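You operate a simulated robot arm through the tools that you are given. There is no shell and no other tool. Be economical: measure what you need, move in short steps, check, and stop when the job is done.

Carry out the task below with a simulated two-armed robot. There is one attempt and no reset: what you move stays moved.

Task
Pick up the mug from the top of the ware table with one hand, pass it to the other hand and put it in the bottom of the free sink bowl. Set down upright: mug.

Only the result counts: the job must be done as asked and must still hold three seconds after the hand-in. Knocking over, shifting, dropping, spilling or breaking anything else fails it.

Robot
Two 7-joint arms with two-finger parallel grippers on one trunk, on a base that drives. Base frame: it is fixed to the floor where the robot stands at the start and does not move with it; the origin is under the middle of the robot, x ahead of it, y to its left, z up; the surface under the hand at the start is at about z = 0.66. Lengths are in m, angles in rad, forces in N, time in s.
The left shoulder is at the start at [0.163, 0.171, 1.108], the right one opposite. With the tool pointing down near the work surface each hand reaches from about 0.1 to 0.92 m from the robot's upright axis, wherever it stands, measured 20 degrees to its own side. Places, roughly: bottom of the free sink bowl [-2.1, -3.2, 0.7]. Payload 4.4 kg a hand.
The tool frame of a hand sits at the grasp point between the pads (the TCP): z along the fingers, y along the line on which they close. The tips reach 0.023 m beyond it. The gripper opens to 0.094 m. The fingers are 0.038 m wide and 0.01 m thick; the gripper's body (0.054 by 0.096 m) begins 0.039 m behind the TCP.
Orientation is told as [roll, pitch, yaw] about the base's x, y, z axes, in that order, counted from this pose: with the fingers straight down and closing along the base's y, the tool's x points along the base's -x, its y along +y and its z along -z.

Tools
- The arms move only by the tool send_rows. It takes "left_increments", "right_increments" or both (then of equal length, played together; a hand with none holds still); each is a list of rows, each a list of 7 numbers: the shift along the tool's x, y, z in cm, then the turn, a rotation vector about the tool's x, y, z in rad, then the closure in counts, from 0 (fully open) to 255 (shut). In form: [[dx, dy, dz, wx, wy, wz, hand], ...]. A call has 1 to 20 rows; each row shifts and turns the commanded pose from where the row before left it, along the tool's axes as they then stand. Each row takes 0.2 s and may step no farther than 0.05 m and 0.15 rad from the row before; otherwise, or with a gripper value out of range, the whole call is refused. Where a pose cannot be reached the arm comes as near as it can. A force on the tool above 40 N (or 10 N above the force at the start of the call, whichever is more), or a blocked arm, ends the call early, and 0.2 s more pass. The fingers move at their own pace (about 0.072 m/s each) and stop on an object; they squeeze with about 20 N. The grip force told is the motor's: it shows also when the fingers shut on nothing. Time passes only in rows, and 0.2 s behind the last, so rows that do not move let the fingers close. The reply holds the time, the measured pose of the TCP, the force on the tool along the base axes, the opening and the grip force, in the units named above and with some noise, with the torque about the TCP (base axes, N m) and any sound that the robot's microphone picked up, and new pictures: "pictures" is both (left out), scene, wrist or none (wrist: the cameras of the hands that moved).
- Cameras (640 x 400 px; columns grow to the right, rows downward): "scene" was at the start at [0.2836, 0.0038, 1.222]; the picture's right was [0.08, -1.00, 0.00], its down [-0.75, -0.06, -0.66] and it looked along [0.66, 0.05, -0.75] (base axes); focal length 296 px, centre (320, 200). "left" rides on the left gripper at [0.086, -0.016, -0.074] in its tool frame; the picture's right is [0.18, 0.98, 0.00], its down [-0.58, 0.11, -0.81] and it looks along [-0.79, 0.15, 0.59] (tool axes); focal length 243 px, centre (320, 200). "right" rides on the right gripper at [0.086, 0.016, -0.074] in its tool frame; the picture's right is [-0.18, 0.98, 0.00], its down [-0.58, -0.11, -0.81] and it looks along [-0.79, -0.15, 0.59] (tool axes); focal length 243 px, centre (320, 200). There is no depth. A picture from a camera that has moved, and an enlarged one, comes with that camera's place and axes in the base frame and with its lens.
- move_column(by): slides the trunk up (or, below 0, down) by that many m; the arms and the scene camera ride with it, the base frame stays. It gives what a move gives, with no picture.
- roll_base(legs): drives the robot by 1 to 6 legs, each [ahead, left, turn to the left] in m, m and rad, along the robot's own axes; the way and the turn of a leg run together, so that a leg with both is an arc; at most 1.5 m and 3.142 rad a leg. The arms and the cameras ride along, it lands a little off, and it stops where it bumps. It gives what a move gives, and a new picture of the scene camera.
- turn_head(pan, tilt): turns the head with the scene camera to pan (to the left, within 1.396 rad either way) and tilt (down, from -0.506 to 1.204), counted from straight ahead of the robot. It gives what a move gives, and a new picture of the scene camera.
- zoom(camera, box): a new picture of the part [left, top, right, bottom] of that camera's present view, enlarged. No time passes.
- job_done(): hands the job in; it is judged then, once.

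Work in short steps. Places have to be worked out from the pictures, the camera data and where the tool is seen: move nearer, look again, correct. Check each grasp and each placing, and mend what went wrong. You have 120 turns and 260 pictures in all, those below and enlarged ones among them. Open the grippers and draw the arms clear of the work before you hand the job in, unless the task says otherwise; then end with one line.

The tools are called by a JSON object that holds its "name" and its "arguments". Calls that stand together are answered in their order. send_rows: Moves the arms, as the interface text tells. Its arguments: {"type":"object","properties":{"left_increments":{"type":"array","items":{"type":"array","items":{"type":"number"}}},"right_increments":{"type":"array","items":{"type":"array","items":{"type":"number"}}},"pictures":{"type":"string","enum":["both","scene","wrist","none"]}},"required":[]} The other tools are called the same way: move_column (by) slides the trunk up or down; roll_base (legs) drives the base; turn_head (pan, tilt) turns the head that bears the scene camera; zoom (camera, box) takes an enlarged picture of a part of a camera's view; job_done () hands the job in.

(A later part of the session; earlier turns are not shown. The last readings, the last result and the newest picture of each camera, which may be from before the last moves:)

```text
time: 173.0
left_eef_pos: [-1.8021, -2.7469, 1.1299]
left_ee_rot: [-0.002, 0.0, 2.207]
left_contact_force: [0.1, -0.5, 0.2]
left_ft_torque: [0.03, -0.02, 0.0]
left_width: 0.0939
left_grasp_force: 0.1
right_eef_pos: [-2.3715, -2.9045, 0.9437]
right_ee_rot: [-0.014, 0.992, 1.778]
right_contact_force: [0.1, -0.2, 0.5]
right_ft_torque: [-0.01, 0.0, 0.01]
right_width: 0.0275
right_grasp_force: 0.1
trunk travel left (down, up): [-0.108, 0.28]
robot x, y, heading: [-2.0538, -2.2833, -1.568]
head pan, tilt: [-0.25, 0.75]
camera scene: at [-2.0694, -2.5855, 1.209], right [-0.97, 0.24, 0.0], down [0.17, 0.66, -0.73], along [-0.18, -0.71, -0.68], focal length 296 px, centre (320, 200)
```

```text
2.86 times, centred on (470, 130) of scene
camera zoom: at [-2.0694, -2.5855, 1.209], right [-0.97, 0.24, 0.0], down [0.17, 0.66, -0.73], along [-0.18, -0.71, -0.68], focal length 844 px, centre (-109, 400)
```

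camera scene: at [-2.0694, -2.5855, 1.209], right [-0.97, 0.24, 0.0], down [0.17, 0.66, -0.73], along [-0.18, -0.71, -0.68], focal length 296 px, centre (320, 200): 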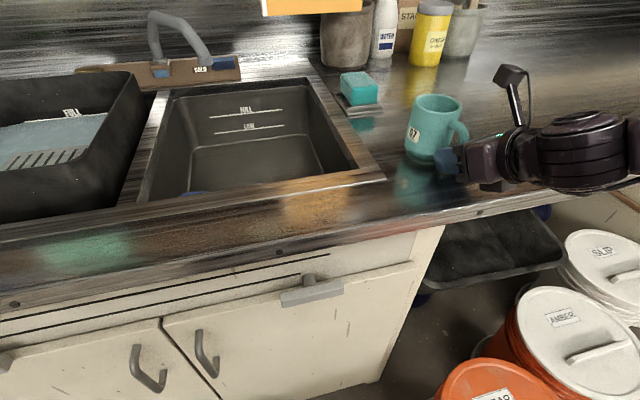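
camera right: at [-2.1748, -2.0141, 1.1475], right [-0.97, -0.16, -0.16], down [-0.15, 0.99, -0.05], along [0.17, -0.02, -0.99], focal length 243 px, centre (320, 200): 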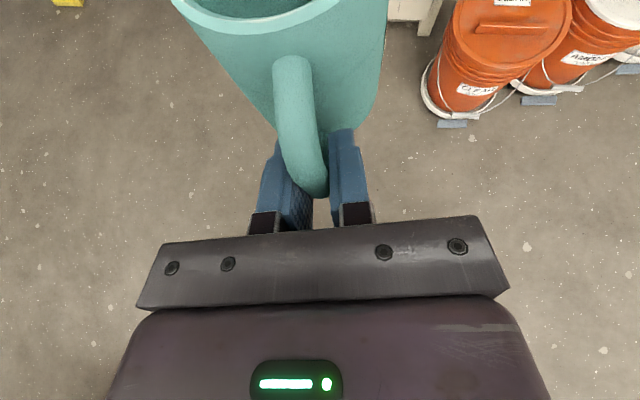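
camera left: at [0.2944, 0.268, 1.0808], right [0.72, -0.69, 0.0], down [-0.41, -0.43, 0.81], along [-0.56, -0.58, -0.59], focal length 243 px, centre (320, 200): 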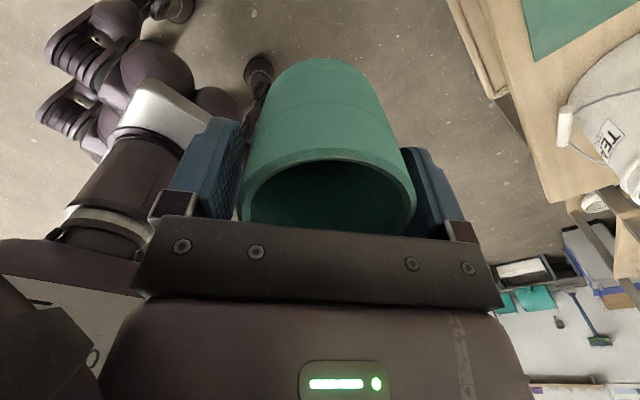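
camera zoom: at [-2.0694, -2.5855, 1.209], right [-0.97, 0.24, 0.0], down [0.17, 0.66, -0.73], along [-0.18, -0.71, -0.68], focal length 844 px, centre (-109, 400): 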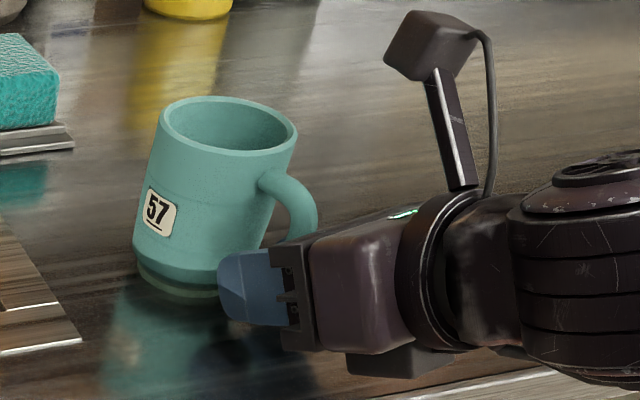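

The mug stands on its own and the hand is free. I open and back straight off the handle, then raise the trunk.

{"name": "send_rows", "arguments": {"right_increments": [[0, 0, 0, 0, 0, 0, 120], [-1.64, 0, -2.5, 0, 0, 0, 100], [-1.64, 0, -2.5, 0, 0, 0, 100], [-1.64, 0, -2.5, 0, 0, 0, 100], [0, 0, 0, 0, 0, 0, 100]], "pictures": "scene"}}

{"name": "move_column", "arguments": {"by": 0.2}}

```text
time: 174.2
left_eef_pos: [-1.8011, -2.7472, 1.1297]
left_ee_rot: [-0.002, -0.001, 2.206]
left_contact_force: [0.1, -0.5, -0.3]
left_ft_torque: [0.01, 0.01, 0.01]
left_width: 0.0939
left_grasp_force: 0.0
right_eef_pos: [-2.3984, -2.8235, 0.9443]
right_ee_rot: [-0.016, 0.99, 1.778]
right_contact_force: [-0.5, 0.1, 0.1]
right_ft_torque: [-0.02, 0.01, 0.01]
right_width: 0.0572
right_grasp_force: 0.1
right hand out of reach, approached as far as the arm can: row 4
trunk travel left (down, up): [-0.108, 0.28]
robot x, y, heading: [-2.0535, -2.2841, -1.565]
head pan, tilt: [-0.25, 0.75]
camera scene: at [-2.0698, -2.586, 1.2088], right [-0.97, 0.24, 0.0], down [0.17, 0.66, -0.73], along [-0.18, -0.71, -0.68], focal length 296 px, centre (320, 200)
```

scene: 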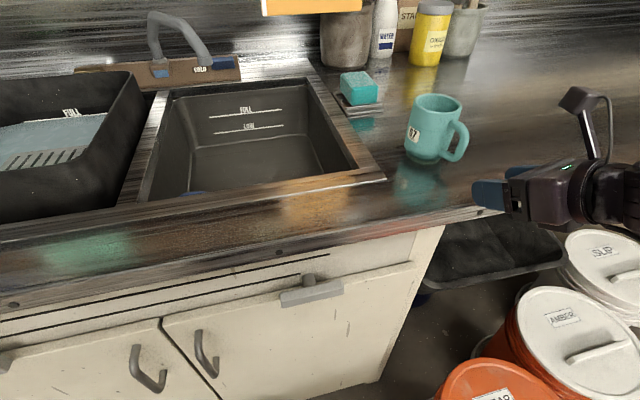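

```text
time: 176.3
left_eef_pos: [-1.8001, -2.7458, 1.3295]
left_ee_rot: [-0.002, -0.002, 2.207]
left_contact_force: [-0.1, -0.4, -0.2]
left_ft_torque: [0.07, -0.03, 0.0]
left_width: 0.0941
left_grasp_force: 0.0
right_eef_pos: [-2.3961, -2.7726, 1.281]
right_ee_rot: [0.209, 1.29, 1.981]
right_contact_force: [-0.1, -0.3, -0.6]
right_ft_torque: [0.01, 0.0, -0.01]
right_width: 0.0571
right_grasp_force: 0.0
trunk travel left (down, up): [-0.308, 0.08]
robot x, y, heading: [-2.0549, -2.2804, -1.565]
head pan, tilt: [-0.25, 0.75]
```

The right hand rose more than the trunk did. I look at the arm and the scene before going on.

{"name": "turn_head", "arguments": {"pan": -0.5, "tilt": 0.75}}

{"name": "send_rows", "arguments": {"right_increments": [[0, 0, 0, 0, 0, 0, 100], [0, 0, 0, 0, 0, 0, 100]], "pictures": "wrist"}}

```text
time: 177.1
left_eef_pos: [-1.8017, -2.7468, 1.3306]
left_ee_rot: [-0.001, -0.001, 2.207]
left_contact_force: [-1.1, -0.3, 0.4]
left_ft_torque: [-0.02, 0.03, 0.01]
left_width: 0.0938
left_grasp_force: 0.0
right_eef_pos: [-2.397, -2.771, 1.2831]
right_ee_rot: [0.207, 1.291, 1.981]
right_contact_force: [1.0, -0.2, -0.4]
right_ft_torque: [-0.01, 0.01, 0.01]
right_width: 0.0573
right_grasp_force: 0.1
trunk travel left (down, up): [-0.308, 0.08]
robot x, y, heading: [-2.0525, -2.2827, -1.562]
head pan, tilt: [-0.499, 0.75]
camera scene: at [-2.0893, -2.4198, 1.4319], right [-0.88, 0.47, 0.0], down [0.32, 0.6, -0.73], along [-0.35, -0.64, -0.68], focal length 296 px, centre (320, 200)
```

scene: 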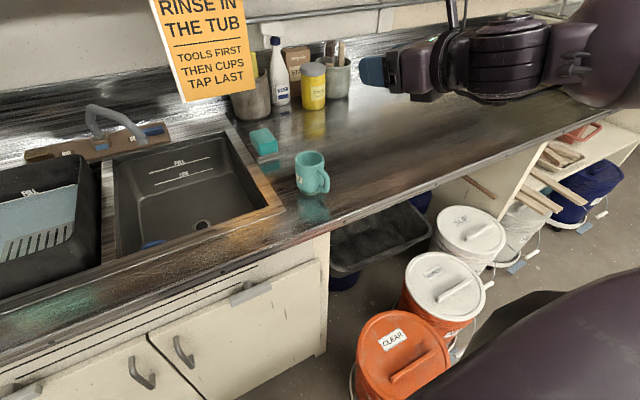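

```text
time: 177.7
left_eef_pos: [-1.801, -2.7462, 1.3304]
left_ee_rot: [-0.002, -0.001, 2.207]
left_contact_force: [0.2, 0.4, 0.4]
left_ft_torque: [-0.01, -0.03, 0.01]
left_width: 0.094
left_grasp_force: 0.1
right_eef_pos: [-2.3986, -2.7733, 1.2826]
right_ee_rot: [0.206, 1.29, 1.983]
right_contact_force: [-0.3, -0.4, 0.2]
right_ft_torque: [0.0, -0.01, -0.05]
right_width: 0.0576
right_grasp_force: 0.0
trunk travel left (down, up): [-0.308, 0.08]
robot x, y, heading: [-2.0512, -2.2791, -1.569]
head pan, tilt: [-0.499, 0.75]
camera right: at [-2.4169, -2.7278, 1.3873], right [-0.98, -0.16, -0.12], down [-0.11, 0.93, -0.35], along [0.17, -0.33, -0.93], focal length 243 px, centre (320, 200)
```

right: 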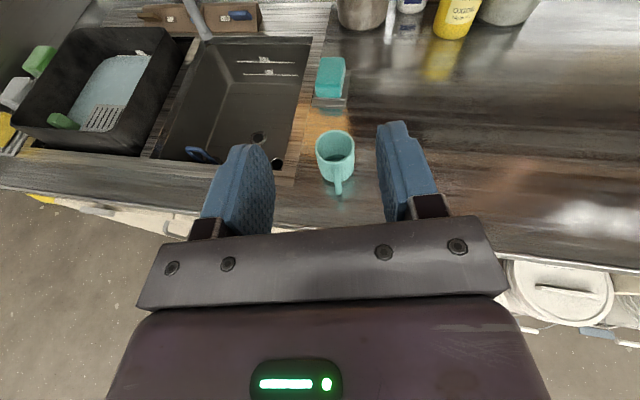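

Nothing was disturbed and the mug still stands. I now turn the right hand to point straight down, yaw 1.78, closing across the handle line.

{"name": "send_rows", "arguments": {"right_increments": [[0, 0, 0, 0.103, 0, 0, 50], [0, 0, 0, 0.103, 0, 0, 0], [0, 0, 0, 0, -0.143, 0, 0], [0, 0, 0, 0, -0.143, 0, 0], [0, 0, 0, 0, -0.143, 0, 0], [0, 0, 0, 0, -0.143, 0, 0], [0, 0, 0, 0, -0.143, 0, 0], [0, 0, 0, 0, -0.143, 0, 0], [0, 0, 0, 0, -0.143, 0, 0], [0, 0, 0, 0, -0.143, 0, 0], [0, 0, 0, 0, -0.143, 0, 0], [0, 0, 0, 0, 0, 0.104, 0], [0, 0, 0, 0, 0, 0.104, 0], [0, 0, 0, 0, 0, 0, 0]], "pictures": "both"}}

```text
time: 180.7
left_eef_pos: [-1.8013, -2.7455, 1.3306]
left_ee_rot: [-0.001, 0.0, 2.206]
left_contact_force: [1.2, 1.0, -0.5]
left_ft_torque: [0.0, 0.01, -0.03]
left_width: 0.0939
left_grasp_force: 0.2
right_eef_pos: [-2.3971, -2.7709, 1.2834]
right_ee_rot: [0.0, 0.004, 1.774]
right_contact_force: [0.0, -0.2, 0.1]
right_ft_torque: [0.01, -0.03, 0.03]
right_width: 0.094
right_grasp_force: 0.1
trunk travel left (down, up): [-0.308, 0.08]
robot x, y, heading: [-2.0514, -2.2817, -1.564]
head pan, tilt: [-0.499, 0.75]
camera scene: at [-2.0895, -2.4196, 1.4319], right [-0.88, 0.47, 0.0], down [0.32, 0.6, -0.73], along [-0.35, -0.64, -0.68], focal length 296 px, centre (320, 200)
camera right: at [-2.3954, -2.8603, 1.3579], right [-1.0, -0.02, 0.0], down [-0.01, 0.59, 0.8], along [-0.01, 0.8, -0.59], focal length 243 px, centre (320, 200)
```

scene: 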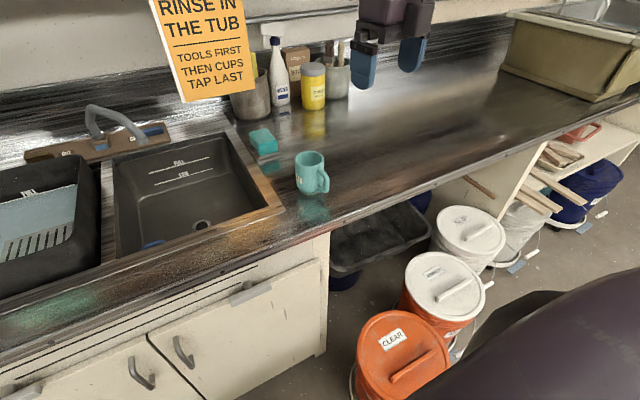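
right: 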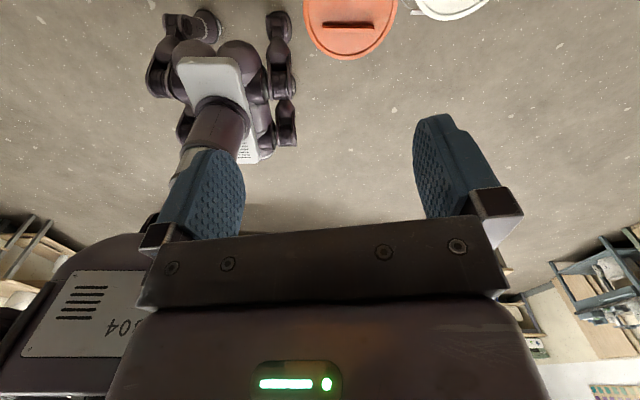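

The hand is vertical. The mug is at about (-2.362, -2.976) with its rim at z about 0.996. I move over it and lower to a hover at z 1.09.

{"name": "send_rows", "arguments": {"right_increments": [[4.2, 0.14, 0, 0, 0, 0, 0], [4.2, 0.14, 0, 0, 0, 0, 0], [4.2, 0.14, 0, 0, 0, 0, 0], [4.2, 0.14, 0, 0, 0, 0, 0], [4, 0.14, 0, 0, 0, 0, 0], [0, 0, 4, 0, 0, 0, 0], [0, 0, 4, 0, 0, 0, 0], [0, 0, 4, 0, 0, 0, 0], [0, 0, 4, 0, 0, 0, 0], [0, 0, 3.3, 0, 0, 0, 0], [0, 0, 0, 0, 0, 0, 0]], "pictures": "both"}}

{"name": "zoom", "arguments": {"camera": "scene", "box": [220, 80, 420, 220]}}

```text
time: 183.1
left_eef_pos: [-1.8009, -2.7466, 1.3314]
left_ee_rot: [0.0, -0.001, 2.206]
left_contact_force: [0.3, 0.2, -0.6]
left_ft_torque: [0.01, 0.0, 0.01]
left_width: 0.0943
left_grasp_force: 0.1
right_eef_pos: [-2.4169, -2.8384, 1.1224]
right_ee_rot: [0.0, 0.003, 1.774]
right_contact_force: [-0.6, -0.7, 0.2]
right_ft_torque: [0.0, 0.01, -0.01]
right_width: 0.0939
right_grasp_force: 0.1
right hand out of reach, approached as far as the arm can: row 3, 4, 5, 6, 7, 8, 9, 10
trunk travel left (down, up): [-0.308, 0.08]
robot x, y, heading: [-2.0553, -2.2822, -1.569]
head pan, tilt: [-0.499, 0.75]
camera scene: at [-2.0892, -2.4198, 1.432], right [-0.88, 0.47, 0.0], down [0.32, 0.6, -0.73], along [-0.35, -0.64, -0.68], focal length 296 px, centre (320, 200)
camera right: at [-2.4159, -2.9267, 1.1979], right [-1.0, -0.02, 0.0], down [-0.01, 0.59, 0.8], along [-0.01, 0.8, -0.59], focal length 243 px, centre (320, 200)
```

scene: 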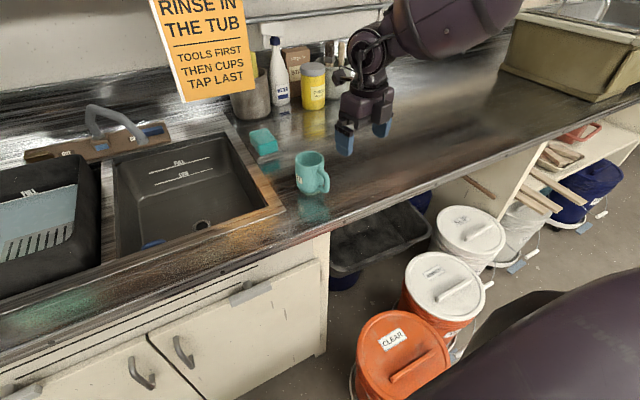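
right: 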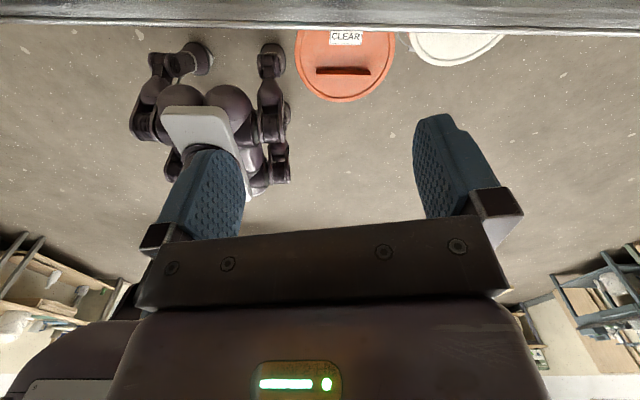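

```text
2.86 times, centred on (320, 150) of scene
camera zoom: at [-2.0892, -2.4198, 1.432], right [-0.88, 0.47, 0.0], down [0.32, 0.6, -0.73], along [-0.35, -0.64, -0.68], focal length 844 px, centre (320, 343)
```

zoom: 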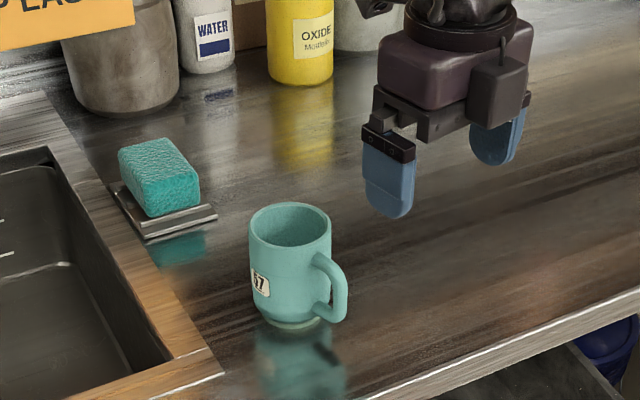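

The flipped wrist is near its limit. I roll the hand back by 180° to the natural yaw (about +0.2 in the robot frame), which closes along the same line.

{"name": "send_rows", "arguments": {"right_increments": [[0, 0, 0, 0, 0, -0.15, 0], [0, 0, 0, 0, 0, -0.15, 0], [0, 0, 0, 0, 0, -0.15, 0], [0, 0, 0, 0, 0, -0.15, 0], [0, 0, 0, 0, 0, -0.15, 0], [0, 0, 0, 0, 0, -0.15, 0], [0, 0, 0, 0, 0, -0.15, 0], [0, 0, 0, 0, 0, -0.15, 0], [0, 0, 0, 0, 0, -0.15, 0], [0, 0, 0, 0, 0, -0.15, 0], [0, 0, 0, 0, 0, -0.15, 0], [0, 0, 0, 0, 0, -0.15, 0], [0, 0, 0, 0, 0, -0.15, 0], [0, 0, 0, 0, 0, -0.15, 0], [0, 0, 0, 0, 0, -0.15, 0], [0, 0, 0, 0, 0, -0.15, 0], [0, 0, 0, 0, 0, -0.15, 0], [0, 0, 0, 0, 0, -0.15, 0], [0, 0, 0, 0, 0, -0.15, 0], [0, 0, 0, 0, 0, -0.15, 0]], "pictures": "none"}}

```text
time: 187.3
left_eef_pos: [-1.7998, -2.7455, 1.3297]
left_ee_rot: [-0.002, 0.0, 2.207]
left_contact_force: [-0.1, 0.8, -0.6]
left_ft_torque: [0.0, -0.02, 0.02]
left_width: 0.0938
left_grasp_force: 0.0
right_eef_pos: [-2.4182, -2.8378, 1.1228]
right_ee_rot: [0.0, -0.003, -1.509]
right_contact_force: [-0.8, 0.1, 0.2]
right_ft_torque: [0.01, -0.02, 0.0]
right_width: 0.0939
right_grasp_force: 0.0
trunk travel left (down, up): [-0.308, 0.08]
robot x, y, heading: [-2.0523, -2.2802, -1.565]
head pan, tilt: [-0.499, 0.75]
```

Now at the natural yaw. I finish aligning and move over the mug at z about 1.09.

{"name": "send_rows", "arguments": {"right_increments": [[0, 0, 0, 0, 0, -0.143, 0], [-4.2, 0.9, 0, 0, 0, 0, 0], [-4.2, 0.9, 0, 0, 0, 0, 0], [-4.2, 0.9, 0, 0, 0, 0, 0], [-2, 0, 1, 0, 0, 0, 0], [0, 0, 2, 0, 0, 0, 0], [0, 0, 0, 0, 0, 0, 0]], "pictures": "both"}}

{"name": "zoom", "arguments": {"camera": "scene", "box": [220, 80, 420, 220]}}

```text
time: 188.9
left_eef_pos: [-1.8002, -2.7467, 1.3308]
left_ee_rot: [-0.001, 0.002, 2.206]
left_contact_force: [-1.3, -0.6, 0.4]
left_ft_torque: [0.0, 0.03, 0.0]
left_width: 0.094
left_grasp_force: 0.1
right_eef_pos: [-2.4104, -2.8522, 1.1488]
right_ee_rot: [0.001, -0.004, -1.368]
right_contact_force: [-0.3, -0.6, 0.1]
right_ft_torque: [0.04, 0.01, 0.0]
right_width: 0.0939
right_grasp_force: 0.1
right hand out of reach, approached as far as the arm can: row 2, 3, 4, 5, 6
trunk travel left (down, up): [-0.308, 0.08]
robot x, y, heading: [-2.0544, -2.282, -1.564]
head pan, tilt: [-0.499, 0.75]
camera scene: at [-2.0892, -2.4198, 1.4319], right [-0.88, 0.47, 0.0], down [0.32, 0.6, -0.73], along [-0.35, -0.64, -0.68], focal length 296 px, centre (320, 200)
camera right: at [-2.4126, -2.7646, 1.2241], right [1.0, 0.02, 0.0], down [0.01, -0.59, 0.81], along [0.01, -0.81, -0.59], focal length 243 px, centre (320, 200)
```

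scene: 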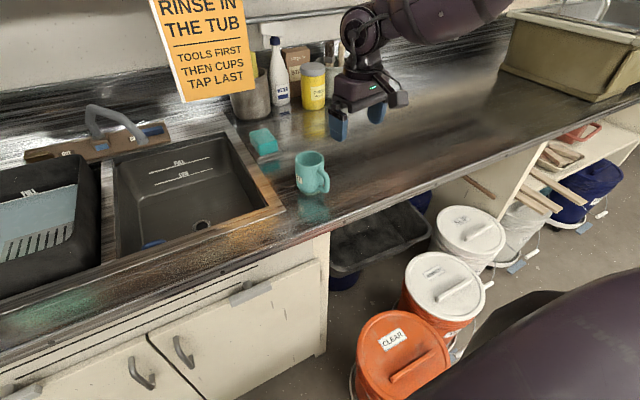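
right: 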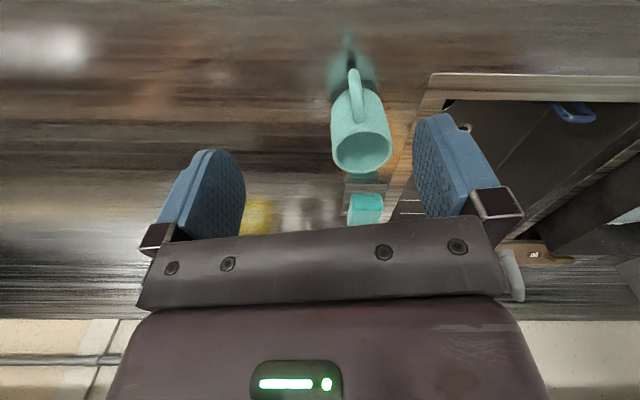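

```text
2.86 times, centred on (320, 150) of scene
camera zoom: at [-2.0892, -2.4198, 1.4319], right [-0.88, 0.47, 0.0], down [0.32, 0.6, -0.73], along [-0.35, -0.64, -0.68], focal length 844 px, centre (320, 343)
```

zoom: 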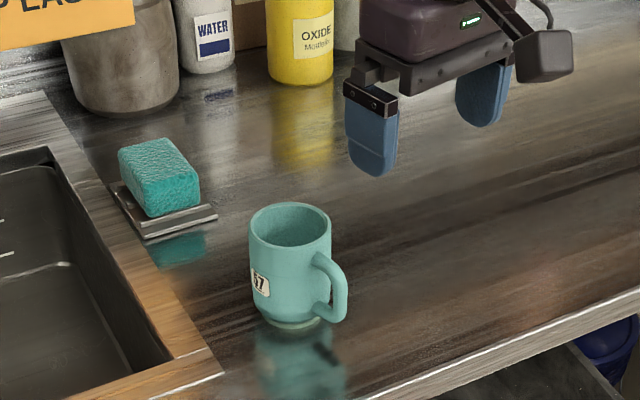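

The arm is stuck in an awkward elbow posture. I look at it to choose how to unwind it.

{"name": "turn_head", "arguments": {"pan": -1.0, "tilt": 0.35}}

```text
time: 189.8
left_eef_pos: [-1.8019, -2.7454, 1.3294]
left_ee_rot: [-0.002, 0.0, 2.207]
left_contact_force: [-0.4, -0.3, -0.5]
left_ft_torque: [-0.01, 0.0, 0.02]
left_width: 0.094
left_grasp_force: 0.0
right_eef_pos: [-2.4126, -2.8534, 1.15]
right_ee_rot: [0.001, -0.005, -1.369]
right_contact_force: [-0.8, -0.7, -0.1]
right_ft_torque: [0.02, 0.02, -0.01]
right_width: 0.094
right_grasp_force: 0.0
trunk travel left (down, up): [-0.308, 0.08]
robot x, y, heading: [-2.0515, -2.2848, -1.569]
head pan, tilt: [-1.0, 0.351]
camera scene: at [-2.1281, -2.3976, 1.4675], right [-0.54, 0.84, 0.0], down [0.29, 0.19, -0.94], along [-0.79, -0.51, -0.34], focal length 296 px, centre (320, 200)
```

scene: 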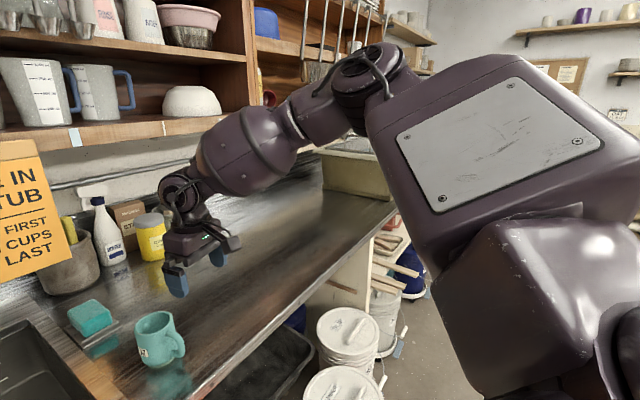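

The elbow is high and out. I test whether the arm can move straight down and to the left from here.

{"name": "send_rows", "arguments": {"right_increments": [[0, 0, 3, 0, 0, 0, 0], [0, 2, 0, 0, 0, 0, 0], [0, 2, 0, 0, 0, 0, 0], [0, 0, 0, 0, 0, 0, 0]], "pictures": "none"}}

```text
time: 190.8
left_eef_pos: [-1.8008, -2.7464, 1.3303]
left_ee_rot: [-0.002, 0.0, 2.205]
left_contact_force: [0.9, 0.5, -0.8]
left_ft_torque: [0.0, -0.01, 0.01]
left_width: 0.0941
left_grasp_force: 0.0
right_eef_pos: [-2.3799, -2.8268, 1.1309]
right_ee_rot: [0.0, -0.002, -1.368]
right_contact_force: [0.8, -0.8, 0.1]
right_ft_torque: [0.02, -0.01, 0.02]
right_width: 0.094
right_grasp_force: 0.0
right hand out of reach, approached as far as the arm can: row 1, 2, 3
trunk travel left (down, up): [-0.308, 0.08]
robot x, y, heading: [-2.0533, -2.2796, -1.567]
head pan, tilt: [-1.0, 0.351]
```

Motion is constrained in this elbow posture. I bring the hand back and left toward its home area to let the elbow unwind, then try reaching forward again.

{"name": "send_rows", "arguments": {"right_increments": [[1.43, 2.95, 0, 0, 0, 0, 0], [1.43, 2.95, 0, 0, 0, 0, 0], [1.43, 2.95, 0, 0, 0, 0, 0], [1.43, 2.95, 0, 0, 0, 0, 0], [1.43, 2.95, 0, 0, 0, 0, 0], [0, 0, 0, 0, 0, 0, 0], [-3, 0, 0, 0, 0, 0, 0], [-3, 0, 0, 0, 0, 0, 0], [-3, 0, 0, 0, 0, 0, 0], [-3, 0, 0, 0, 0, 0, 0], [0, 0, 0, 0, 0, 0, 0]], "pictures": "scene"}}

```text
time: 193.2
left_eef_pos: [-1.8002, -2.7467, 1.3302]
left_ee_rot: [-0.001, -0.001, 2.205]
left_contact_force: [-0.7, 0.5, 0.2]
left_ft_torque: [-0.04, 0.02, 0.03]
left_width: 0.0942
left_grasp_force: 0.1
right_eef_pos: [-2.2949, -2.7885, 1.1746]
right_ee_rot: [-0.001, -0.003, -1.367]
right_contact_force: [-0.2, 0.1, 0.3]
right_ft_torque: [-0.03, 0.01, 0.0]
right_width: 0.0942
right_grasp_force: 0.0
right hand out of reach, approached as far as the arm can: row 4, 5, 7, 8, 9, 10
trunk travel left (down, up): [-0.308, 0.08]
robot x, y, heading: [-2.0522, -2.2829, -1.566]
head pan, tilt: [-1.0, 0.351]
camera scene: at [-2.1281, -2.3974, 1.4676], right [-0.54, 0.84, 0.0], down [0.29, 0.19, -0.94], along [-0.79, -0.51, -0.34], focal length 296 px, centre (320, 200)
```

scene: 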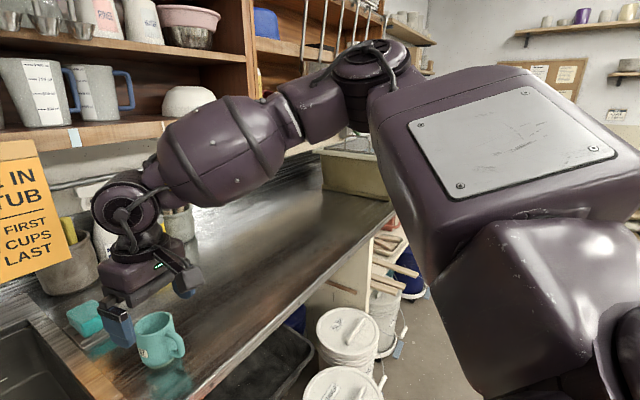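

Still constrained. I fold the arm further back and up to let the elbow change its posture.

{"name": "send_rows", "arguments": {"right_increments": [[3, -0.5, -2, 0, 0, 0, 0], [3, -0.5, -2, 0, 0, 0, 0], [3, -0.5, -2, 0, 0, 0, 0], [3, -0.5, -2, 0, 0, 0, 0], [0, 0, 3, 0, 0, 0, 0], [0, 0, 3, 0, 0, 0, 0], [0, 0, 3, 0, 0, 0, 0], [0, 0, 3, 0, 0, 0, 0], [0, 0, 0, 0, 0, 0, 0]], "pictures": "scene"}}

```text
time: 195.2
left_eef_pos: [-1.8009, -2.7461, 1.3309]
left_ee_rot: [-0.002, 0.0, 2.207]
left_contact_force: [0.4, 0.1, -0.3]
left_ft_torque: [-0.03, -0.01, 0.03]
left_width: 0.0938
left_grasp_force: 0.0
right_eef_pos: [-2.3383, -2.676, 1.134]
right_ee_rot: [0.001, -0.006, -1.368]
right_contact_force: [0.1, -0.3, -0.1]
right_ft_torque: [0.04, 0.01, 0.01]
right_width: 0.0941
right_grasp_force: 0.0
trunk travel left (down, up): [-0.308, 0.08]
robot x, y, heading: [-2.0511, -2.2806, -1.564]
head pan, tilt: [-1.0, 0.351]
camera scene: at [-2.1283, -2.397, 1.4677], right [-0.54, 0.84, 0.0], down [0.29, 0.19, -0.94], along [-0.79, -0.51, -0.34], focal length 296 px, centre (320, 200)
```

scene: 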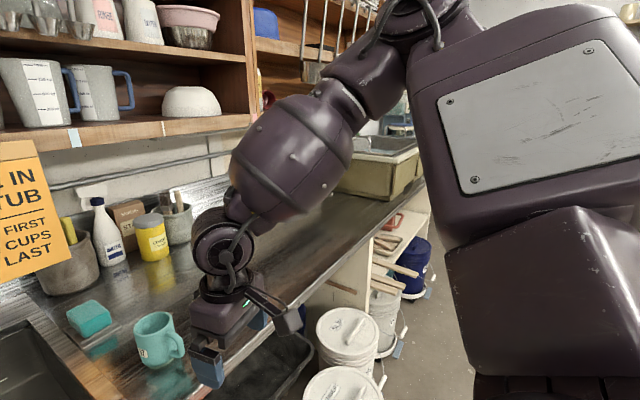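

Everything was reachable there. I try swinging the hand out to the right and forward, which straightens the arm and should bring the elbow down.

{"name": "send_rows", "arguments": {"right_increments": [[-1.8, -4.2, -0.3, 0, 0, 0, 0], [-1.8, -4.2, -0.3, 0, 0, 0, 0], [-1.8, -4.2, -0.3, 0, 0, 0, 0], [-1.8, -4.2, -0.3, 0, 0, 0, 0], [-1.8, -4.2, -0.3, 0, 0, 0, 0], [-1.8, -4.2, -0.3, 0, 0, 0, 0], [-1.8, -4.2, -0.3, 0, 0, 0, 0], [0, 0, 0, 0, 0, 0, 0]], "pictures": "scene"}}

```text
time: 197.0
left_eef_pos: [-1.7996, -2.7467, 1.3294]
left_ee_rot: [-0.003, -0.002, 2.206]
left_contact_force: [0.6, -0.5, -0.5]
left_ft_torque: [-0.03, -0.01, -0.02]
left_width: 0.0938
left_grasp_force: 0.1
right_eef_pos: [-2.517, -2.7985, 1.1493]
right_ee_rot: [-0.001, -0.004, -1.367]
right_contact_force: [0.5, 0.2, -1.0]
right_ft_torque: [0.05, 0.02, -0.02]
right_width: 0.0942
right_grasp_force: 0.1
right hand out of reach, approached as far as the arm can: row 5, 6, 7
trunk travel left (down, up): [-0.308, 0.08]
robot x, y, heading: [-2.054, -2.2847, -1.564]
head pan, tilt: [-1.0, 0.351]
camera scene: at [-2.1275, -2.3975, 1.4676], right [-0.54, 0.84, 0.0], down [0.29, 0.19, -0.94], along [-0.79, -0.51, -0.34], focal length 296 px, centre (320, 200)
```

scene: 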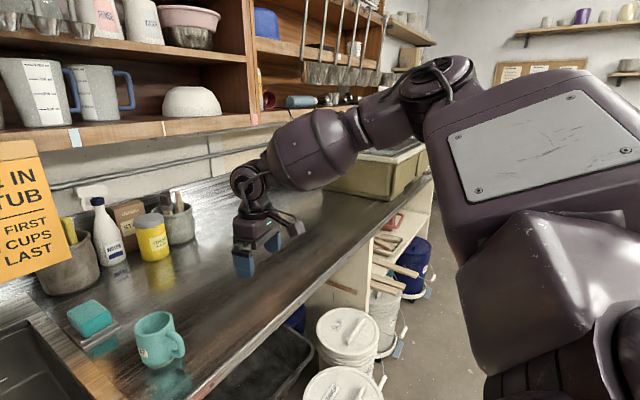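

The limits persist. I back the base off 0.35 m so there is free space to drop the hand low, which should force the elbow down.

{"name": "roll_base", "arguments": {"legs": [[-0.35, 0.05, 0]]}}

{"name": "send_rows", "arguments": {"right_increments": [[1.5, 4.0, 0, 0, 0, 0, 0], [1.5, 4.0, 0, 0, 0, 0, 0], [1.5, 4.0, 2, 0, 0, 0, 0], [1.5, 3.0, 3, 0, 0, 0, 0], [0, 0, 4, 0, 0, 0, 0], [0, 0, 4, 0, 0, 0, 0], [0, 0, 4, 0, 0, 0, 0], [0, 0, 4, 0, 0, 0, 0], [0, 0, 4, 0, 0, 0, 0], [0, 0, 4, 0, 0, 0, 0], [0, 0, 0, 0, 0, 0, 0]], "pictures": "scene"}}

```text
time: 199.3
left_eef_pos: [-1.7524, -2.3958, 1.3302]
left_ee_rot: [0.0, 0.001, 2.208]
left_contact_force: [-0.1, 0.2, 0.0]
left_ft_torque: [-0.07, -0.01, 0.02]
left_width: 0.0939
left_grasp_force: 0.1
right_eef_pos: [-2.4683, -2.4497, 1.1492]
right_ee_rot: [0.0, -0.004, -1.366]
right_contact_force: [0.5, -0.5, -0.6]
right_ft_torque: [0.03, 0.01, 0.02]
right_width: 0.0941
right_grasp_force: 0.1
trunk travel left (down, up): [-0.308, 0.08]
robot x, y, heading: [-2.0054, -1.9294, -1.567]
head pan, tilt: [-1.0, 0.351]
camera scene: at [-2.0797, -2.0473, 1.4676], right [-0.54, 0.84, 0.0], down [0.29, 0.19, -0.94], along [-0.79, -0.51, -0.34], focal length 296 px, centre (320, 200)
```

scene: 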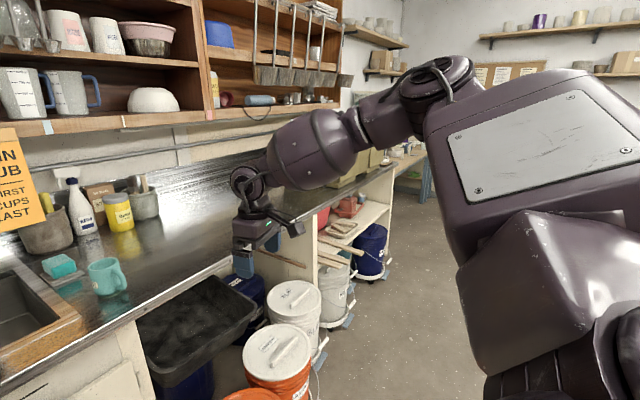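

```text
time: 201.7
left_eef_pos: [-1.7532, -2.3968, 1.3294]
left_ee_rot: [-0.001, -0.003, 2.207]
left_contact_force: [0.3, -0.5, 0.4]
left_ft_torque: [-0.01, -0.01, -0.04]
left_width: 0.0938
left_grasp_force: 0.1
right_eef_pos: [-2.3822, -2.3131, 0.9833]
right_ee_rot: [0.001, -0.004, -1.367]
right_contact_force: [0.0, -0.7, 0.8]
right_ft_torque: [0.0, -0.01, -0.05]
right_width: 0.094
right_grasp_force: 0.1
right hand out of reach, approached as far as the arm can: row 6, 7, 8, 9, 10
trunk travel left (down, up): [-0.308, 0.08]
robot x, y, heading: [-2.005, -1.9303, -1.565]
head pan, tilt: [-1.0, 0.351]
camera scene: at [-2.0796, -2.0481, 1.4676], right [-0.54, 0.84, 0.0], down [0.29, 0.19, -0.94], along [-0.79, -0.51, -0.34], focal length 296 px, centre (320, 200)
```

scene: 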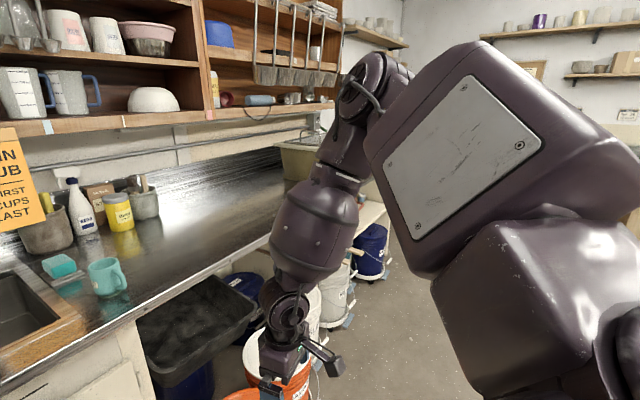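

The elbow stays high. I try a different unwinding: raise the hand, point it forward, and stretch the arm straight ahead in the free space.

{"name": "send_rows", "arguments": {"right_increments": [[0, 1, -4, 0, 0, 0, 0], [0, 1, -4, 0, 0, 0, 0], [0, 1, -4, 0, 0, 0, 0], [0, 1, -4, 0, 0, 0, 0], [0, 0, 0, 0, -0.14, 0, 0], [0, 0, 0, 0, -0.14, 0, 0], [0, 0, 0, 0, -0.14, 0, 0], [0, 0, 0, 0, -0.14, 0, 0], [0, 0, 0, 0, -0.14, 0, 0], [0, 0, 0, 0, -0.14, 0, 0], [0, 0, 0, 0, -0.14, 0, 0], [0, 0, 0, 0, -0.14, 0, 0], [0, 0, 4, 0, 0, 0, 0], [0, 0, 4, 0, 0, 0, 0], [0, 0, 4, 0, 0, 0, 0], [0, 0, 4, 0, 0, 0, 0], [0, 0, 4, 0, 0, 0, 0], [0, 0, 4, 0, 0, 0, 0], [0, 0, 0, 0, 0, 0, 0]], "pictures": "scene"}}

```text
time: 205.7
left_eef_pos: [-1.7526, -2.3964, 1.3311]
left_ee_rot: [-0.002, 0.001, 2.205]
left_contact_force: [0.1, -0.7, 0.0]
left_ft_torque: [-0.01, 0.0, 0.02]
left_width: 0.0942
left_grasp_force: 0.1
right_eef_pos: [-2.3376, -2.4271, 1.032]
right_ee_rot: [0.006, -0.592, -1.367]
right_contact_force: [-0.3, -0.1, -0.6]
right_ft_torque: [-0.05, -0.01, 0.04]
right_width: 0.0937
right_grasp_force: 0.0
right hand out of reach, approached as far as the arm can: row 8, 9, 10, 11, 12, 16, 17, 18
trunk travel left (down, up): [-0.308, 0.08]
robot x, y, heading: [-2.0051, -1.9322, -1.565]
head pan, tilt: [-1.0, 0.351]
camera scene: at [-2.0801, -2.0479, 1.4676], right [-0.54, 0.84, 0.0], down [0.29, 0.19, -0.94], along [-0.79, -0.51, -0.34], focal length 296 px, centre (320, 200)
```

scene: 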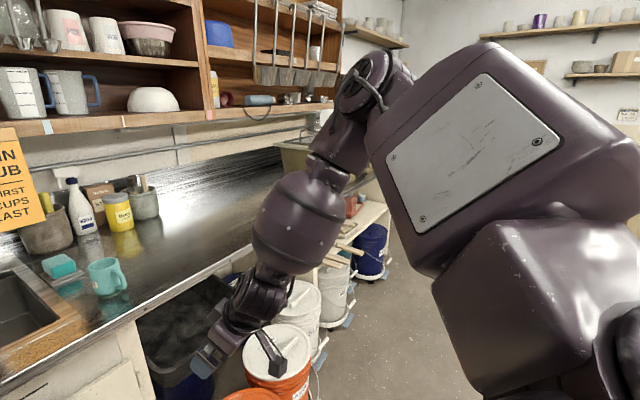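

The tilt limit matches an earlier posture that later untilted cleanly near robot-frame (0.52, -0.15). I retrace to there, untilt, and test reaching forward.

{"name": "send_rows", "arguments": {"right_increments": [[-2.5, 3, -2.5, 0, 0, 0, 0], [-2.5, 3, -2.5, 0, 0, 0, 0], [-2.5, 3, -2.5, 0, 0, 0, 0], [-1.5, 3, -2.5, 0, 0, 0, 0], [0, 3, -1, 0, 0, 0, 0], [0, 3, 0, 0, 0, 0, 0], [0, 0, 0, 0, 0.12, 0, 0], [0, 0, 0, 0, 0.12, 0, 0], [0, 0, 0, 0, 0.12, 0, 0], [0, 0, 0, 0, 0.12, 0, 0], [0, 0, 0, 0, 0.11, 0, 0], [0, 0, 0, 0, 0, 0, 0]], "pictures": "scene"}}

```text
time: 208.3
left_eef_pos: [-1.7511, -2.3969, 1.3305]
left_ee_rot: [-0.001, -0.001, 2.205]
left_contact_force: [0.1, -0.2, -0.4]
left_ft_torque: [-0.01, -0.01, 0.0]
left_width: 0.094
left_grasp_force: 0.1
right_eef_pos: [-2.1958, -2.3846, 1.1898]
right_ee_rot: [0.008, -0.003, -1.361]
right_contact_force: [-0.1, 0.0, 0.4]
right_ft_torque: [0.01, 0.05, -0.01]
right_width: 0.0941
right_grasp_force: 0.1
right hand out of reach, approached as far as the arm can: row 6, 7, 8, 9, 10, 11
trunk travel left (down, up): [-0.308, 0.08]
robot x, y, heading: [-2.0035, -1.9324, -1.569]
head pan, tilt: [-1.0, 0.351]
camera scene: at [-2.0798, -2.048, 1.4676], right [-0.54, 0.84, 0.0], down [0.29, 0.19, -0.94], along [-0.79, -0.51, -0.34], focal length 296 px, centre (320, 200)
```

scene: 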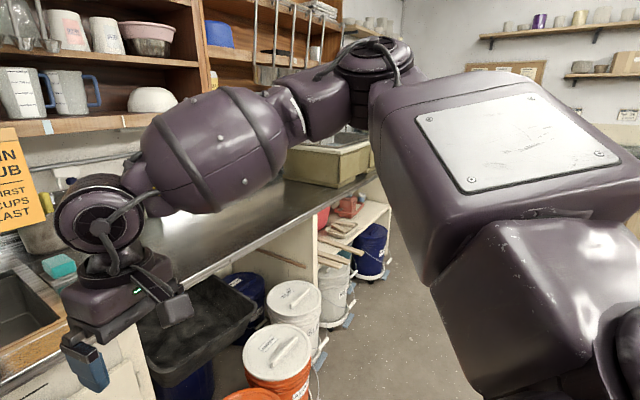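

The shoulder is still turned outward. In the flipped, tilted posture the elbow was well forward, so I go back to that and then reverse the earlier sequence exactly.

{"name": "send_rows", "arguments": {"right_increments": [[0, 0, 0, 0, -0.14, 0, 0], [0, 0, 0, 0, -0.14, 0, 0], [0, 0, 0, 0, -0.14, 0, 0], [0, 0, 0, 0, 0, 0.15, 0], [0, 0, 0, 0, 0, 0.15, 0], [0, 0, 0, 0, 0, 0.15, 0], [0, 0, 0, 0, 0, 0.15, 0], [0, 0, 0, 0, 0, 0.15, 0], [0, 0, 0, 0, 0, 0.15, 0], [0, 0, 0, 0, 0, 0.15, 0], [0, 0, 0, 0, 0, 0.15, 0], [0, 0, 0, 0, 0, 0.15, 0], [0, 0, 0, 0, 0, 0.15, 0], [0, 0, 0, 0, 0, 0.15, 0], [0, 0, 0, 0, 0, 0.15, 0], [0, 0, 0, 0, 0, 0.15, 0], [0, 0, 0, 0, 0, 0.15, 0], [0, 0, 0, 0, 0, 0.15, 0], [0, 0, 0, 0, 0, 0.15, 0], [0, 0, 0, 0, 0, 0.15, 0]], "pictures": "none"}}

{"name": "send_rows", "arguments": {"right_increments": [[0, 0, 0, 0, 0, 0.15, 0], [0, 0, 0, 0, 0, 0.15, 0], [0, 0, 0, 0, 0, 0.15, 0], [0, 0, 0, 0, 0, 0.14, 0], [0, 0, 0, 0, 0.148, 0, 0], [0, 0, 0, 0, 0.148, 0, 0], [0, 0, 0, 0, 0.148, 0, 0], [0, 0, 0, 0, 0.148, 0, 0], [0, 0, 0, 0, 0.148, 0, 0], [0, 0, 3, 0, 0, 0, 0], [0, 0, 3, 0, 0, 0, 0], [0, 0, 3, 0, 0, 0, 0], [0, 0, 0, 0, 0, 0, 0]], "pictures": "scene"}}

```text
time: 212.5
left_eef_pos: [-1.7524, -2.397, 1.3305]
left_ee_rot: [-0.001, -0.002, 2.205]
left_contact_force: [0.6, -0.3, -0.2]
left_ft_torque: [0.02, 0.03, 0.03]
left_width: 0.094
left_grasp_force: 0.1
right_eef_pos: [-2.1967, -2.3847, 1.1913]
right_ee_rot: [0.24, 0.352, 2.412]
right_contact_force: [0.4, 0.2, -0.8]
right_ft_torque: [-0.01, 0.0, -0.04]
right_width: 0.0939
right_grasp_force: 0.0
trunk travel left (down, up): [-0.308, 0.08]
robot x, y, heading: [-2.0035, -1.9331, -1.568]
head pan, tilt: [-1.0, 0.351]
```

```text
time: 215.3
left_eef_pos: [-1.7521, -2.3966, 1.3302]
left_ee_rot: [-0.003, 0.0, 2.206]
left_contact_force: [-0.5, 0.1, 0.1]
left_ft_torque: [-0.01, -0.01, 0.07]
left_width: 0.094
left_grasp_force: 0.0
right_eef_pos: [-2.1738, -2.4715, 1.2222]
right_ee_rot: [-0.009, 1.159, 1.772]
right_contact_force: [0.2, 0.9, -0.1]
right_ft_torque: [0.0, -0.01, 0.0]
right_width: 0.094
right_grasp_force: 0.0
right hand out of reach, approached as far as the arm can: row 9, 10, 11, 12
trunk travel left (down, up): [-0.308, 0.08]
robot x, y, heading: [-2.0069, -1.93, -1.568]
head pan, tilt: [-1.0, 0.351]
camera scene: at [-2.0796, -2.0479, 1.4676], right [-0.54, 0.84, 0.0], down [0.29, 0.19, -0.94], along [-0.79, -0.51, -0.34], focal length 296 px, centre (320, 200)
```

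scene: 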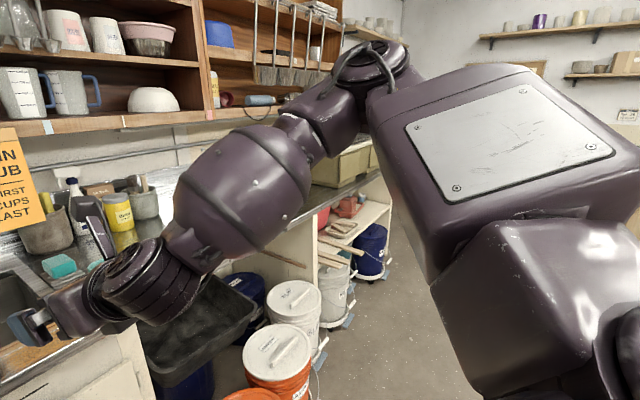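

The elbow is still raised. I try to stretch the arm fully forward at shoulder height, where the elbow has to come into line.

{"name": "send_rows", "arguments": {"right_increments": [[0, 0, 0, 0, 0.14, 0, 0], [0, 0, 0, 0, 0.14, 0, 0], [0, 0, 0, 0, 0.13, 0, 0], [0, 0, 4, 0, 0, 0, 0], [0, 0, 4, 0, 0, 0, 0], [0, 0, 4, 0, 0, 0, 0], [0, 0, 4, 0, 0, 0, 0], [0, 0, 4, 0, 0, 0, 0], [0, 0, 4, 0, 0, 0, 0], [0, 0, 0, 0, 0, 0, 0]], "pictures": "scene"}}

```text
time: 217.5
left_eef_pos: [-1.7529, -2.3957, 1.3306]
left_ee_rot: [-0.001, -0.003, 2.206]
left_contact_force: [0.8, 0.7, -0.8]
left_ft_torque: [-0.05, 0.0, 0.04]
left_width: 0.0942
left_grasp_force: 0.1
right_eef_pos: [-2.1944, -2.6115, 1.3981]
right_ee_rot: [-0.043, 1.487, 1.732]
right_contact_force: [-0.3, 0.5, 0.6]
right_ft_torque: [0.0, -0.01, 0.03]
right_width: 0.0937
right_grasp_force: 0.0
right hand out of reach, approached as far as the arm can: row 1, 2, 3, 4, 5, 6, 7, 8, 9
trunk travel left (down, up): [-0.308, 0.08]
robot x, y, heading: [-2.004, -1.9308, -1.564]
head pan, tilt: [-1.0, 0.351]
camera scene: at [-2.0796, -2.0479, 1.4676], right [-0.54, 0.84, 0.0], down [0.29, 0.19, -0.94], along [-0.79, -0.51, -0.34], focal length 296 px, centre (320, 200)
```

scene: 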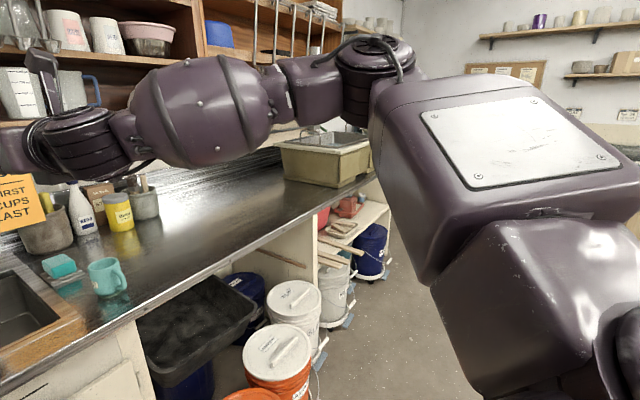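

To compare with the start posture, I look from the same head angles as in the very first right-hand view.

{"name": "turn_head", "arguments": {"pan": -1.39, "tilt": 0.3}}

```text
time: 218.4
left_eef_pos: [-1.7508, -2.3971, 1.33]
left_ee_rot: [-0.002, -0.002, 2.207]
left_contact_force: [-0.3, 1.4, -0.2]
left_ft_torque: [0.01, -0.01, 0.01]
left_width: 0.0939
left_grasp_force: 0.1
right_eef_pos: [-2.1944, -2.6106, 1.3988]
right_ee_rot: [-0.046, 1.488, 1.728]
right_contact_force: [0.3, 0.0, -1.2]
right_ft_torque: [-0.03, -0.03, 0.02]
right_width: 0.094
right_grasp_force: 0.1
trunk travel left (down, up): [-0.308, 0.08]
robot x, y, heading: [-2.0007, -1.9321, -1.562]
head pan, tilt: [-1.389, 0.3]
camera scene: at [-2.0935, -2.0147, 1.4723], right [-0.19, 0.98, 0.0], down [0.29, 0.06, -0.96], along [-0.94, -0.18, -0.3], focal length 296 px, centre (320, 200)
```

scene: 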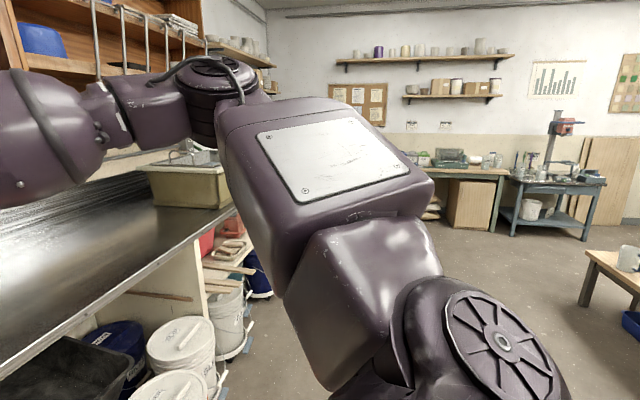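

The upper arm is raised compared with the start. I untilt and sweep the hand out to the robot's right side and low, in open floor space, to change the shoulder posture before sweeping forward again.

{"name": "send_rows", "arguments": {"right_increments": [[0, 0, 0, 0, -0.149, 0, 0], [0, 0, 0, 0, -0.149, 0, 0], [0, 0, 0, 0, -0.149, 0, 0], [0, 0, 0, 0, -0.149, 0, 0], [0, 0, 0, 0, -0.149, 0, 0], [0, 0, 0, 0, -0.149, 0, 0], [0, 0, 0, 0, -0.149, 0, 0], [0, 0, 0, 0, -0.149, 0, 0], [0, 0, 0, 0, -0.149, 0, 0], [0, 0, 0, 0, -0.149, 0, 0], [-3, 3.5, 1.5, 0, 0, 0, 0], [-3, 3.5, 1.5, 0, 0, 0, 0], [-3, 3.5, 1.5, 0, 0, 0, 0], [-3, 3.5, 1.5, 0, 0, 0, 0], [-3, 3.5, 1.5, 0, 0, 0, 0], [-3, 3.5, 1.5, 0, 0, 0, 0], [-3, 3.5, 1.5, 0, 0, 0, 0], [-3, 3.5, 1.5, 0, 0, 0, 0], [-3, 3.5, 1.5, 0, 0, 0, 0], [0, 0, 0, 0, 0, 0, 0]], "pictures": "scene"}}

```text
time: 222.6
left_eef_pos: [-1.7525, -2.3967, 1.3306]
left_ee_rot: [0.0, -0.002, 2.204]
left_contact_force: [1.0, -0.3, -0.3]
left_ft_torque: [-0.01, 0.01, 0.0]
left_width: 0.0941
left_grasp_force: 0.1
right_eef_pos: [-2.6658, -2.3417, 1.2855]
right_ee_rot: [-0.004, 0.15, 1.778]
right_contact_force: [-0.5, -0.4, 0.8]
right_ft_torque: [0.01, 0.03, 0.0]
right_width: 0.0939
right_grasp_force: 0.2
right hand out of reach, approached as far as the arm can: row 3, 4, 5, 6, 7, 8, 9, 10
trunk travel left (down, up): [-0.308, 0.08]
robot x, y, heading: [-2.0058, -1.9273, -1.57]
head pan, tilt: [-1.389, 0.3]
camera scene: at [-2.0925, -2.0151, 1.4724], right [-0.19, 0.98, 0.0], down [0.29, 0.06, -0.96], along [-0.94, -0.18, -0.3], focal length 296 px, centre (320, 200)
```

scene: 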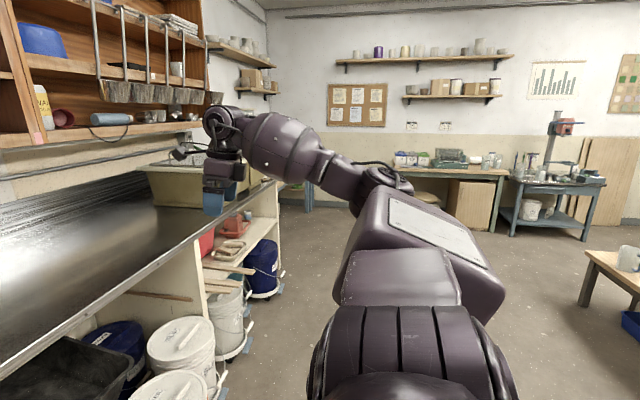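

The shoulder has moved now, with the upper arm out and lower. I lower the hand here and then sweep left toward the front.

{"name": "send_rows", "arguments": {"right_increments": [[0, 0, 4, 0, -0.1, 0, 0], [0, 0, 4, 0, -0.05, 0, 0], [0, 0, 4, 0, 0, 0, 0], [0, 0, 4, 0, 0, 0, 0], [0, 0, 4, 0, 0, 0, 0], [0, 0, 4, 0, 0, 0, 0], [0, 0, 4, 0, 0, 0, 0], [0, -4, 0, 0, 0, 0, 0], [0, -4, 0, 0, 0, 0, 0], [0, -4, 0, 0, 0, 0, 0], [0, -4, 0, 0, 0, 0, 0], [0, -4, 0, 0, 0, 0, 0], [0, -4, 0, 0, 0, 0, 0], [0, -4, 0, 0, 0, 0, 0], [0, -4, 0, 0, 0, 0, 0], [0, 0, 0, 0, 0, 0, 0]], "pictures": "scene"}}

```text
time: 226.0
left_eef_pos: [-1.7536, -2.3948, 1.3301]
left_ee_rot: [-0.001, 0.001, 2.207]
left_contact_force: [-1.4, 0.1, -0.2]
left_ft_torque: [-0.02, 0.03, 0.02]
left_width: 0.0938
left_grasp_force: 0.0
right_eef_pos: [-2.352, -2.2844, 1.0087]
right_ee_rot: [-0.005, -0.001, 1.776]
right_contact_force: [0.1, 0.3, 0.2]
right_ft_torque: [-0.02, 0.0, 0.0]
right_width: 0.0939
right_grasp_force: 0.0
trunk travel left (down, up): [-0.308, 0.08]
robot x, y, heading: [-2.0031, -1.9318, -1.564]
head pan, tilt: [-1.389, 0.3]
camera scene: at [-2.0939, -2.0144, 1.4723], right [-0.19, 0.98, 0.0], down [0.29, 0.05, -0.96], along [-0.94, -0.18, -0.3], focal length 296 px, centre (320, 200)
```

scene: 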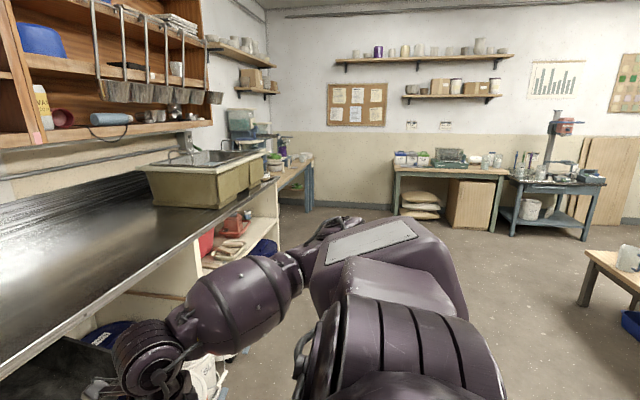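

Unwound: no limits flagged and the elbow is low. Now I roll the hand back to the natural yaw and test reaching forward.

{"name": "send_rows", "arguments": {"right_increments": [[0, 0, 0, 0, 0, -0.15, 0], [0, 0, 0, 0, 0, -0.15, 0], [0, 0, 0, 0, 0, -0.15, 0], [0, 0, 0, 0, 0, -0.15, 0], [0, 0, 0, 0, 0, -0.15, 0], [0, 0, 0, 0, 0, -0.15, 0], [0, 0, 0, 0, 0, -0.15, 0], [0, 0, 0, 0, 0, -0.15, 0], [0, 0, 0, 0, 0, -0.15, 0], [0, 0, 0, 0, 0, -0.15, 0], [0, 0, 0, 0, 0, -0.15, 0], [0, 0, 0, 0, 0, -0.15, 0], [0, 0, 0, 0, 0, -0.15, 0], [0, 0, 0, 0, 0, -0.15, 0], [0, 0, 0, 0, 0, -0.15, 0], [0, 0, 0, 0, 0, -0.15, 0], [0, 0, 0, 0, 0, -0.15, 0], [0, 0, 0, 0, 0, -0.15, 0], [0, 0, 0, 0, 0, -0.15, 0], [0, 0, 0, 0, 0, -0.15, 0]], "pictures": "none"}}

{"name": "send_rows", "arguments": {"right_increments": [[0, 0, -4, 0, 0, -0.14, 0], [-4, 0, -4, 0, 0, 0, 0], [-4, 1, -3, 0, 0, 0, 0], [-4, 1, 0, 0, 0, 0, 0], [-4, 1, 0, 0, 0, 0, 0], [-4, 1, 0, 0, 0, 0, 0], [-4, 1, 0, 0, 0, 0, 0], [0, 0, 0, 0, 0, 0, 0]], "pictures": "scene"}}

```text
time: 230.2
left_eef_pos: [-1.7526, -2.3983, 1.3298]
left_ee_rot: [0.0, 0.0, 2.204]
left_contact_force: [0.1, -0.4, -0.1]
left_ft_torque: [-0.03, -0.03, -0.01]
left_width: 0.094
left_grasp_force: 0.0
right_eef_pos: [-2.3513, -2.2847, 1.0091]
right_ee_rot: [0.004, 0.0, -1.506]
right_contact_force: [0.5, -0.2, -1.0]
right_ft_torque: [0.05, -0.01, 0.02]
right_width: 0.094
right_grasp_force: 0.1
trunk travel left (down, up): [-0.308, 0.08]
robot x, y, heading: [-2.0045, -1.9315, -1.563]
head pan, tilt: [-1.389, 0.3]
```

```text
refused: row 2 steps farther than a row can; nothing moved
```

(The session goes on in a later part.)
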